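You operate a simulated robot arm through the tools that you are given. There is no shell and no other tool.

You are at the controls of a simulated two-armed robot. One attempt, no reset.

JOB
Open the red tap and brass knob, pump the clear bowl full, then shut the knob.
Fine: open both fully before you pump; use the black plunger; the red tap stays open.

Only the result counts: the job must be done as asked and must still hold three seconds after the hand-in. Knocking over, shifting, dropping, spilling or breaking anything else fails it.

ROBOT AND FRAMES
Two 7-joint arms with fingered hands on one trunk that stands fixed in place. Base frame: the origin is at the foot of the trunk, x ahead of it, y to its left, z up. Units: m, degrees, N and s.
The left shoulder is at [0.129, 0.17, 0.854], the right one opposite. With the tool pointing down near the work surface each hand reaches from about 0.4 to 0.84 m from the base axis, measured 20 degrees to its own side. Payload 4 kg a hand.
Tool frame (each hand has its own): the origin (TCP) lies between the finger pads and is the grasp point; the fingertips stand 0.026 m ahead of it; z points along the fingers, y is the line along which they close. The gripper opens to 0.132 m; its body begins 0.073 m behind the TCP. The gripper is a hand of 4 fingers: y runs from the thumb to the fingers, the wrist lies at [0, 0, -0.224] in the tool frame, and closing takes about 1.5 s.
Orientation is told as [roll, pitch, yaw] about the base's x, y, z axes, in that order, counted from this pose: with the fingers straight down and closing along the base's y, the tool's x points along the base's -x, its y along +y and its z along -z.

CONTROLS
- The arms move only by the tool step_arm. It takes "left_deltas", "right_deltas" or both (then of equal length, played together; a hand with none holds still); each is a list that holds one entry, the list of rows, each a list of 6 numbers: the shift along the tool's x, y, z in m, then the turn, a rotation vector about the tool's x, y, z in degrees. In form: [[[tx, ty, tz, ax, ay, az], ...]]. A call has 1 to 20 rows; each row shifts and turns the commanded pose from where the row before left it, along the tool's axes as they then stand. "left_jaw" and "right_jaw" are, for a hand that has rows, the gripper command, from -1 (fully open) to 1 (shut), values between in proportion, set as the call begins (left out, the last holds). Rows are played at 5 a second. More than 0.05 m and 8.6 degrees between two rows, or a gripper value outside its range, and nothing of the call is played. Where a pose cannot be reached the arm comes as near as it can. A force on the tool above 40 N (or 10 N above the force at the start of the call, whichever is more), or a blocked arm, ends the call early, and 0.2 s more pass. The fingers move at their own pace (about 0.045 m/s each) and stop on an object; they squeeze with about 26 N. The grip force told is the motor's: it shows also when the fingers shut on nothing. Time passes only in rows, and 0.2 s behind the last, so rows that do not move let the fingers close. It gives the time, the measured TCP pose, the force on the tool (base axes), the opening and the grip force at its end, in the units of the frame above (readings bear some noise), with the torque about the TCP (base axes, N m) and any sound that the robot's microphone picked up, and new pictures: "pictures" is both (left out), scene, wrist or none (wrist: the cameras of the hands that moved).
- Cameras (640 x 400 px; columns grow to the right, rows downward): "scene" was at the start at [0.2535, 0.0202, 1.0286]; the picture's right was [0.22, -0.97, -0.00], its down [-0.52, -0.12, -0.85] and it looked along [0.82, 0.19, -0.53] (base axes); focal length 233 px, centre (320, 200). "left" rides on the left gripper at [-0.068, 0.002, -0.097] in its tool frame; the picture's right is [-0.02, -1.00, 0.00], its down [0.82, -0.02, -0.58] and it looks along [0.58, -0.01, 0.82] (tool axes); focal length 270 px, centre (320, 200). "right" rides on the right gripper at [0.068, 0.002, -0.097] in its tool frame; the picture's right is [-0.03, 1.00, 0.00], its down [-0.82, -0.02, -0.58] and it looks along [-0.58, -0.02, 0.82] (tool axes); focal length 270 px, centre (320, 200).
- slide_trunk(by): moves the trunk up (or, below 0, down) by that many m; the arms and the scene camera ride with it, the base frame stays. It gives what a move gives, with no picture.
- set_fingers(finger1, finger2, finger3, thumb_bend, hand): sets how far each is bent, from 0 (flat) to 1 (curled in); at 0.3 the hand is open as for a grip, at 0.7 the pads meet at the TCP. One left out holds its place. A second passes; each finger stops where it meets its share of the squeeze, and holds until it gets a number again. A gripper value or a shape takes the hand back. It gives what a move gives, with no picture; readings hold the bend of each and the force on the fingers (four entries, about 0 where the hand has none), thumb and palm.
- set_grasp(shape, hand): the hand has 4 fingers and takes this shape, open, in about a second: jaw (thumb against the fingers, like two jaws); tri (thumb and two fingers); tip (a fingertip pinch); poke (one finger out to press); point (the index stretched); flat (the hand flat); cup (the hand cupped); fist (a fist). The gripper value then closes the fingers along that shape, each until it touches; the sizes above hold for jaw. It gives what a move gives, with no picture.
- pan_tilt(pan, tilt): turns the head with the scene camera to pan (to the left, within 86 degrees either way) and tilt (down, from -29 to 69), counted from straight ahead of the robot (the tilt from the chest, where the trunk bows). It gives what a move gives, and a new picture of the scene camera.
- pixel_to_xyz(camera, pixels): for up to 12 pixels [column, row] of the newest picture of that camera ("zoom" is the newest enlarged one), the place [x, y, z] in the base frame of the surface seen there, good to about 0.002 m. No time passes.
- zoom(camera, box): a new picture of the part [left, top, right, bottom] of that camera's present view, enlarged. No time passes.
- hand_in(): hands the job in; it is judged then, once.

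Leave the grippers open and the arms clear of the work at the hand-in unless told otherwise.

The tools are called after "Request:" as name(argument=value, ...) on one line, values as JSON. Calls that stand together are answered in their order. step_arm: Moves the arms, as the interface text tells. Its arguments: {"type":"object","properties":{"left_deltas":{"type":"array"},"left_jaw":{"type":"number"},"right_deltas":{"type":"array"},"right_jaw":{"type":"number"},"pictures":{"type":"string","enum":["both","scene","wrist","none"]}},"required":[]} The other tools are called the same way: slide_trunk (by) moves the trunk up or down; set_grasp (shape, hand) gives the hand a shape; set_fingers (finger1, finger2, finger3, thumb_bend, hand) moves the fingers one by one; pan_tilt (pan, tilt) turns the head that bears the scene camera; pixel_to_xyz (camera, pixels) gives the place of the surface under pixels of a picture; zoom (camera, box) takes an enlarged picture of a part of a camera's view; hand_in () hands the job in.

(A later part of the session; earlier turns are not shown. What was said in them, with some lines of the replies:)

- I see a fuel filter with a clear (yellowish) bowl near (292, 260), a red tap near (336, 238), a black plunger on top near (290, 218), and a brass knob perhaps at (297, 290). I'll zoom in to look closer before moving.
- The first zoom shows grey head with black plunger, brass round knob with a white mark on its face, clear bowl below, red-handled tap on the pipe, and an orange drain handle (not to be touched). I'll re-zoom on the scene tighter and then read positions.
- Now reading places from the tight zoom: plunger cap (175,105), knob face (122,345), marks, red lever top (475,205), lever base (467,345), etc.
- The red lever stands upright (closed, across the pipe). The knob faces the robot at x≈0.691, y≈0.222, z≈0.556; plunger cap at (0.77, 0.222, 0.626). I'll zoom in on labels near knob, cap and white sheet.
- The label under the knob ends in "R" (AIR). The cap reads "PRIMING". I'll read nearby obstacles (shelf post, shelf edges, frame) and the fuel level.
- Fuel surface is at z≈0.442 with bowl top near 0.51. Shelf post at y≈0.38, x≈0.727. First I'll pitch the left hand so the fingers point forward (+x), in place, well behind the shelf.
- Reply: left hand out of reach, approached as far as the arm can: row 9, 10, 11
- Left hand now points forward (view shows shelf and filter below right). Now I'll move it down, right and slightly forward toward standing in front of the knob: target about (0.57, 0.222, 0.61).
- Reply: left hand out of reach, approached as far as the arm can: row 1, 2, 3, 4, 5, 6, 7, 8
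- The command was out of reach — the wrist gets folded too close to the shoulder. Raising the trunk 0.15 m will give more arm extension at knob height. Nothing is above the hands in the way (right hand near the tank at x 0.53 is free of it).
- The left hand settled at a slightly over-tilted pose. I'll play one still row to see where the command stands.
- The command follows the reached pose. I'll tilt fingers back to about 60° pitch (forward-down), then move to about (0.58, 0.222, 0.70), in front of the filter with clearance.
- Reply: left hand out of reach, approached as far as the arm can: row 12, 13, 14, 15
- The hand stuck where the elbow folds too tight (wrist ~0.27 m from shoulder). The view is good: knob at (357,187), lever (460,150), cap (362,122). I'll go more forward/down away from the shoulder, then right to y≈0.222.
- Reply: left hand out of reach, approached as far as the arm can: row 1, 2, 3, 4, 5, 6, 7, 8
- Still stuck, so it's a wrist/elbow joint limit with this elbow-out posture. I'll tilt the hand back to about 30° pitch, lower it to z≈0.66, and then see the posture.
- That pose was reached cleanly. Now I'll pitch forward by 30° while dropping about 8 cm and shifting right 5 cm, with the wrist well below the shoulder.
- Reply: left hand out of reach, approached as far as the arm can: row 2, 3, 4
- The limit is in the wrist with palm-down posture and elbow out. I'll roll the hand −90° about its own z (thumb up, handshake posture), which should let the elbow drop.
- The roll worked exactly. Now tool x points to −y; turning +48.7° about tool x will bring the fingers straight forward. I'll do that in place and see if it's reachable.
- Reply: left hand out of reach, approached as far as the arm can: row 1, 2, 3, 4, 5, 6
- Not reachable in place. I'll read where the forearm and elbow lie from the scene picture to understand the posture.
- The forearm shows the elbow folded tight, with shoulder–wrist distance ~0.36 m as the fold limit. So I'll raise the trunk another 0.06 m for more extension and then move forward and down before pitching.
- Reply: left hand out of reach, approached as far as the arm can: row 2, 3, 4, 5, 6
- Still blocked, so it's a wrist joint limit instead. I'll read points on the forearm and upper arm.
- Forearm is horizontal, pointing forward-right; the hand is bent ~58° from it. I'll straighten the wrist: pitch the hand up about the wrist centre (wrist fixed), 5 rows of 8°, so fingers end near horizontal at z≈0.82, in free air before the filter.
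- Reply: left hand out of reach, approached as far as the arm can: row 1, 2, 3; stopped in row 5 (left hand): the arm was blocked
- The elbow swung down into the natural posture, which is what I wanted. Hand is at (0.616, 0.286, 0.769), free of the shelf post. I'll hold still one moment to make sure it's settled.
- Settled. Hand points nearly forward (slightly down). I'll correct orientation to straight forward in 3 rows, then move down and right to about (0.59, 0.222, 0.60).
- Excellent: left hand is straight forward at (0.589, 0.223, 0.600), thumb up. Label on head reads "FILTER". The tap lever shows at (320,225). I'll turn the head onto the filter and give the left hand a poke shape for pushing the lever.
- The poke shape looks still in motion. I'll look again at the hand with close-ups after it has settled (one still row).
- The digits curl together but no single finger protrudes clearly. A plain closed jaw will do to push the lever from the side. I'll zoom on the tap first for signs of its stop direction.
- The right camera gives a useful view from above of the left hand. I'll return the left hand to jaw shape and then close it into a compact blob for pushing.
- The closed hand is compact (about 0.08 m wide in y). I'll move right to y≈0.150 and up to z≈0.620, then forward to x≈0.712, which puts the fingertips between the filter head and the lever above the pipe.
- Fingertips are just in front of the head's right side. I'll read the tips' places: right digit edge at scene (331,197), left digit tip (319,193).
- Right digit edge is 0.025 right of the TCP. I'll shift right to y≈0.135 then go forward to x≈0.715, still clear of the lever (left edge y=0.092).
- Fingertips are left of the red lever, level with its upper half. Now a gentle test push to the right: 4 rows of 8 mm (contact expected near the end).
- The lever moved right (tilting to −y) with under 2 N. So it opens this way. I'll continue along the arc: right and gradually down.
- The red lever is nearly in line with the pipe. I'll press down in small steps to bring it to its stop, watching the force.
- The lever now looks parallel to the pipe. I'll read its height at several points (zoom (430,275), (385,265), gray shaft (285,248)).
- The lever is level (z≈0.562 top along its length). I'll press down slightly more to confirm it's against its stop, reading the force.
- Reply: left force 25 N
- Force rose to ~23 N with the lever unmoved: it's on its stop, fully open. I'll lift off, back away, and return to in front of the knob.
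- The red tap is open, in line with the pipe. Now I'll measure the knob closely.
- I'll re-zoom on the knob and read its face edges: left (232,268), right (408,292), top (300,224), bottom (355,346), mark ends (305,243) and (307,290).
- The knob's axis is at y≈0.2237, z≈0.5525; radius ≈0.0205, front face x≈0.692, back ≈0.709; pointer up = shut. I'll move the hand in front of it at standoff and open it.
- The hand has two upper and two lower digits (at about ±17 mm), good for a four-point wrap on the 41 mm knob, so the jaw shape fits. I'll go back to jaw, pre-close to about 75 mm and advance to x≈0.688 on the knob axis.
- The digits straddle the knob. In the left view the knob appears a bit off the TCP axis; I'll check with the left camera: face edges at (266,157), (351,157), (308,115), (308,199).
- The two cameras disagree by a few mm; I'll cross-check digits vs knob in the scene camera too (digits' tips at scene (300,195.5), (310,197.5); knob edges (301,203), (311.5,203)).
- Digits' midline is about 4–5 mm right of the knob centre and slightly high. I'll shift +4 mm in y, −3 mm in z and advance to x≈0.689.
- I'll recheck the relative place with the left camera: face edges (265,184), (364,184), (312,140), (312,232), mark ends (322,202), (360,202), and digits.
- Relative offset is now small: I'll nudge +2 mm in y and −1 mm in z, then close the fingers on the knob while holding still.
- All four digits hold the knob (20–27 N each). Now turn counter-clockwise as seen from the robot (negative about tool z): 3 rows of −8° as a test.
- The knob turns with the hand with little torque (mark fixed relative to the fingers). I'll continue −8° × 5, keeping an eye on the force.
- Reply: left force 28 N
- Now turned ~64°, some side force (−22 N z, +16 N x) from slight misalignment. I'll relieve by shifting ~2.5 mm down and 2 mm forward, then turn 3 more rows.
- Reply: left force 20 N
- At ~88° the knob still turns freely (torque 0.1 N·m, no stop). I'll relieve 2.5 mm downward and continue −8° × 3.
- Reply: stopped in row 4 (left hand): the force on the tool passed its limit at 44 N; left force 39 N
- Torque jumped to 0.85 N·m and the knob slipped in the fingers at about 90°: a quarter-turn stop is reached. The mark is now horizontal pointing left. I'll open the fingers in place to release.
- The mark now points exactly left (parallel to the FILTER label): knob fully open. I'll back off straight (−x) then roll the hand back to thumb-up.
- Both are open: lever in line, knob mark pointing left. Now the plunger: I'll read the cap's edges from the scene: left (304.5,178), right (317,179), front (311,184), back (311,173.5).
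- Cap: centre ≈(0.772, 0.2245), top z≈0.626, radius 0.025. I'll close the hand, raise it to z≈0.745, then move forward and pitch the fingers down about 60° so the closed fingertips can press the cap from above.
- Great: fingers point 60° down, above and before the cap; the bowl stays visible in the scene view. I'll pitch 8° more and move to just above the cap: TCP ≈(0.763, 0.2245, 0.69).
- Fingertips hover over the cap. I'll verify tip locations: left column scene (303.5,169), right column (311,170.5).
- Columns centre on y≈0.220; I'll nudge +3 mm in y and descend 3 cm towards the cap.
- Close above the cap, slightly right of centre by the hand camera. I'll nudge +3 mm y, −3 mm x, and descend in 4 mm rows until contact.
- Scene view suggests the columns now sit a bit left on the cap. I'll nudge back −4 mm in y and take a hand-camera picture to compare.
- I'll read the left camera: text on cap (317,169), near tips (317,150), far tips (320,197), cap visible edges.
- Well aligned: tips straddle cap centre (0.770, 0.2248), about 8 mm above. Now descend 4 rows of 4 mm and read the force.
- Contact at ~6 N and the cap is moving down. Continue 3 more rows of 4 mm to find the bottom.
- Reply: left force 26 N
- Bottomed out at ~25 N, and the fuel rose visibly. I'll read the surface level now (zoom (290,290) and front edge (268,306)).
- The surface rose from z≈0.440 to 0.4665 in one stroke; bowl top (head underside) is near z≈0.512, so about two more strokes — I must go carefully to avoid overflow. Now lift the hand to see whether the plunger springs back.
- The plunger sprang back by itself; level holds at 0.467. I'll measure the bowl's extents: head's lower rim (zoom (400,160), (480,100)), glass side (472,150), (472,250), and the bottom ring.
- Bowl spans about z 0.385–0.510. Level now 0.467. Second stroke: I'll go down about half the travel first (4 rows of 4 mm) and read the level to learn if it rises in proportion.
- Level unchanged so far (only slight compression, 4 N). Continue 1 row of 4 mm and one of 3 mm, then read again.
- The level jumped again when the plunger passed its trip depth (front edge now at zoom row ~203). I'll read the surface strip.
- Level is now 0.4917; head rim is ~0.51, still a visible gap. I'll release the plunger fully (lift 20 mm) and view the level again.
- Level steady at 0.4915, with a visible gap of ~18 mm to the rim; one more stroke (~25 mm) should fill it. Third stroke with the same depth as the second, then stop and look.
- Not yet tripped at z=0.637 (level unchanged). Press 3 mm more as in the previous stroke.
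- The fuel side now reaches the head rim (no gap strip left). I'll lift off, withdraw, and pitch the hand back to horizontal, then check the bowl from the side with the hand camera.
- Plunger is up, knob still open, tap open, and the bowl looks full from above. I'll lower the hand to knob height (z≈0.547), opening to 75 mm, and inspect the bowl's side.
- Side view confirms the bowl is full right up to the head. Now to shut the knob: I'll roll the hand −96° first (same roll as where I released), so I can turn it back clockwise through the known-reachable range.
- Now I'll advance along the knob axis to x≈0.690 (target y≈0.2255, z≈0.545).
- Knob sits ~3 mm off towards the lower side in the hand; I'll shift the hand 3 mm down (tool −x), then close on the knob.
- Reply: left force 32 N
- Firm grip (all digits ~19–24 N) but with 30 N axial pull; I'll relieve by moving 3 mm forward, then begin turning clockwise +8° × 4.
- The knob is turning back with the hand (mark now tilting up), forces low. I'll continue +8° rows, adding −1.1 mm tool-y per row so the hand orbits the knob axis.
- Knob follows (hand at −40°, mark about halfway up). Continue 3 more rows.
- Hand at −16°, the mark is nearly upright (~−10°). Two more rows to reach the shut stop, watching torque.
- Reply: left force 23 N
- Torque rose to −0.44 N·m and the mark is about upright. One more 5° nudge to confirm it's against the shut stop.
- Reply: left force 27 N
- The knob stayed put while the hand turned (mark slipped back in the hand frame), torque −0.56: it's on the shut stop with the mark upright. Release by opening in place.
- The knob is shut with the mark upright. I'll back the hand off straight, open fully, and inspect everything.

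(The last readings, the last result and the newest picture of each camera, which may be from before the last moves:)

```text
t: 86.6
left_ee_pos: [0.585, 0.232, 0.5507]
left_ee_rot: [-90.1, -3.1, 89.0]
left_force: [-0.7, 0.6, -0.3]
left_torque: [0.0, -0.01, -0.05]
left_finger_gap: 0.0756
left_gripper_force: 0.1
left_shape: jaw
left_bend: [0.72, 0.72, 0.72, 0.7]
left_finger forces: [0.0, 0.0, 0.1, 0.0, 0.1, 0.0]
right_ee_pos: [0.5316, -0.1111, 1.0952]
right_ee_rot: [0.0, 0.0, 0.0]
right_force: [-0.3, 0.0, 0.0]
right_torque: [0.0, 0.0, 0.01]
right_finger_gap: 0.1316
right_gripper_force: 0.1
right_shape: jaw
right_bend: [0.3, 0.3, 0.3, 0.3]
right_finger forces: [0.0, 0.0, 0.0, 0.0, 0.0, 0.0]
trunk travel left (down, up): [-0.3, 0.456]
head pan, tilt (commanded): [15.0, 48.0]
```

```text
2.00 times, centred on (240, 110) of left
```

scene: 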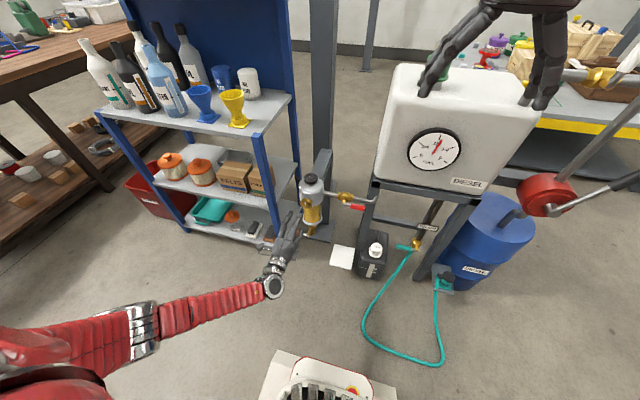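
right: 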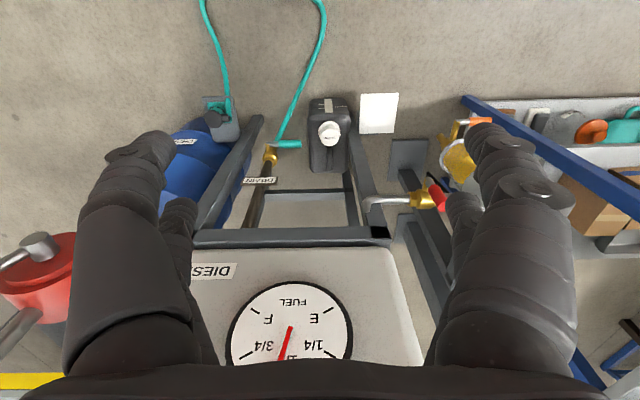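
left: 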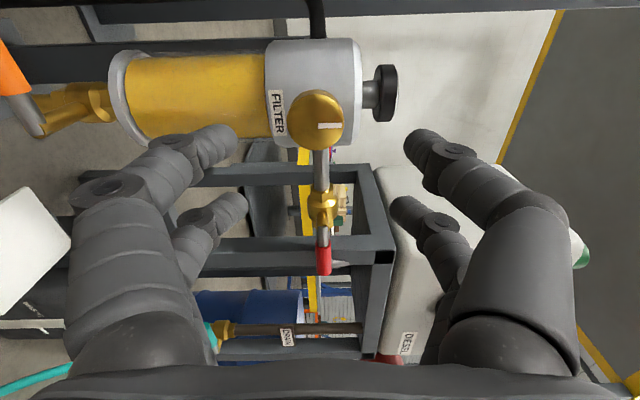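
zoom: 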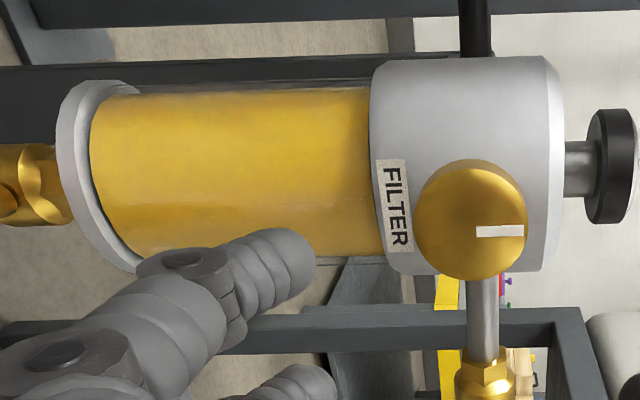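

The mark is exactly as at the start (shut), the bowl is full, the tap lever is in line (open), the plunger is up, and the floor is clean. I'll open the left gripper fully and back the arm further away.

Request:
step_arm(left_deltas=[[[0, 0, -0.03, 0, 0, 0], [0, 0, -0.03, 0, 0, 0], [0, 0, -0.03, 0, 0, 0], [0, 0, 0, 0, 0, 0], [0, 0, 0, 0, 0, 0], [0, 0, 0, 0, 0, 0], [0, 0, 0, 0, 0, 0], [0, 0, 0, 0, 0, 0]]], left_jaw=-1, pictures="both")

Request:
zoom(camera="scene", box=[260, 160, 420, 260])

Request:
pixel_to_xyz(camera="scene", pixels=[[362, 207], [355, 206], [345, 204]])

```text
t: 88.4
left_ee_pos: [0.4947, 0.2343, 0.5501]
left_ee_rot: [-89.9, -3.1, 89.1]
left_force: [-0.3, 0.0, 0.5]
left_torque: [0.03, -0.01, 0.03]
left_finger_gap: 0.1317
left_gripper_force: 0.0
left_shape: jaw
left_bend: [0.3, 0.3, 0.3, 0.3]
left_finger forces: [0.0, 0.0, 0.1, 0.0, 0.1, 0.0]
right_ee_pos: [0.5311, -0.1112, 1.0953]
right_ee_rot: [0.1, 0.0, 0.1]
right_force: [-0.4, -0.3, -0.1]
right_torque: [0.03, 0.02, 0.02]
right_finger_gap: 0.132
right_gripper_force: 0.1
right_shape: jaw
right_bend: [0.3, 0.3, 0.3, 0.3]
right_finger forces: [0.0, 0.0, 0.1, 0.1, 0.1, 0.0]
trunk travel left (down, up): [-0.3, 0.456]
head pan, tilt (commanded): [15.0, 48.0]
```

scene: 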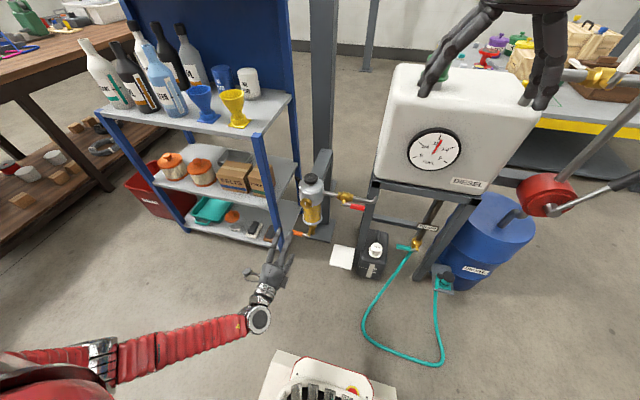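
left: 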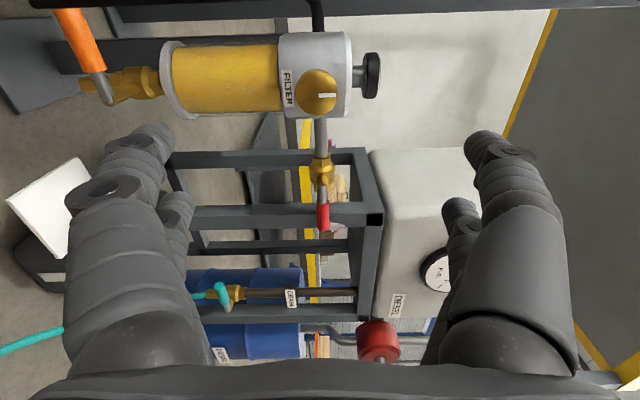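

```text
4.00 times, centred on (340, 210) of scene
```

zoom: 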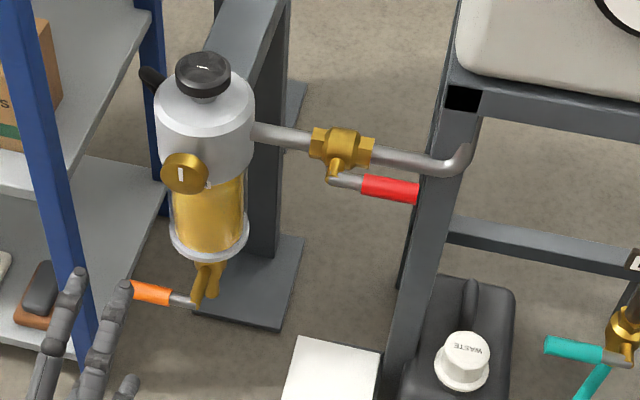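

```text
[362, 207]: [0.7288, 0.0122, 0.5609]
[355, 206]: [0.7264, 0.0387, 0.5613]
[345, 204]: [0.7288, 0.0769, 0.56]
```

Final check: tap lever is level with the pipe (z≈0.561 along its length), knob mark upright (shut), bowl full, no spill, both grippers open and clear. I'm handing in.

Request:
hand_in()

```text
The job is handed in.
```

The red tap is open and was left open. The clear bowl is full and the brass knob is shut again. I handed the job in but got no verdict back.

- **Red tap:** I pushed the lever right and down to its stop. It sits level, in line with the pipe.
- **Brass knob:** I turned it counter-clockwise a quarter turn to its stop before pumping. Afterwards I turned it back, and its mark points straight up as it did at the start.
- **Pumping:** It took three strokes of the black plunger. After the second, the fuel was still about 18 mm below the rim. After the third, a side view showed no gap, and the plunger sprang back up.
- **Around the work:** I saw no spill on the floor or the white pad, and the orange drain handle was not touched. Both grippers are open and the arms are clear.

The third stroke may have lifted the fuel slightly above the rim line into the filter head, where the cameras can't see. Nothing leaked out.
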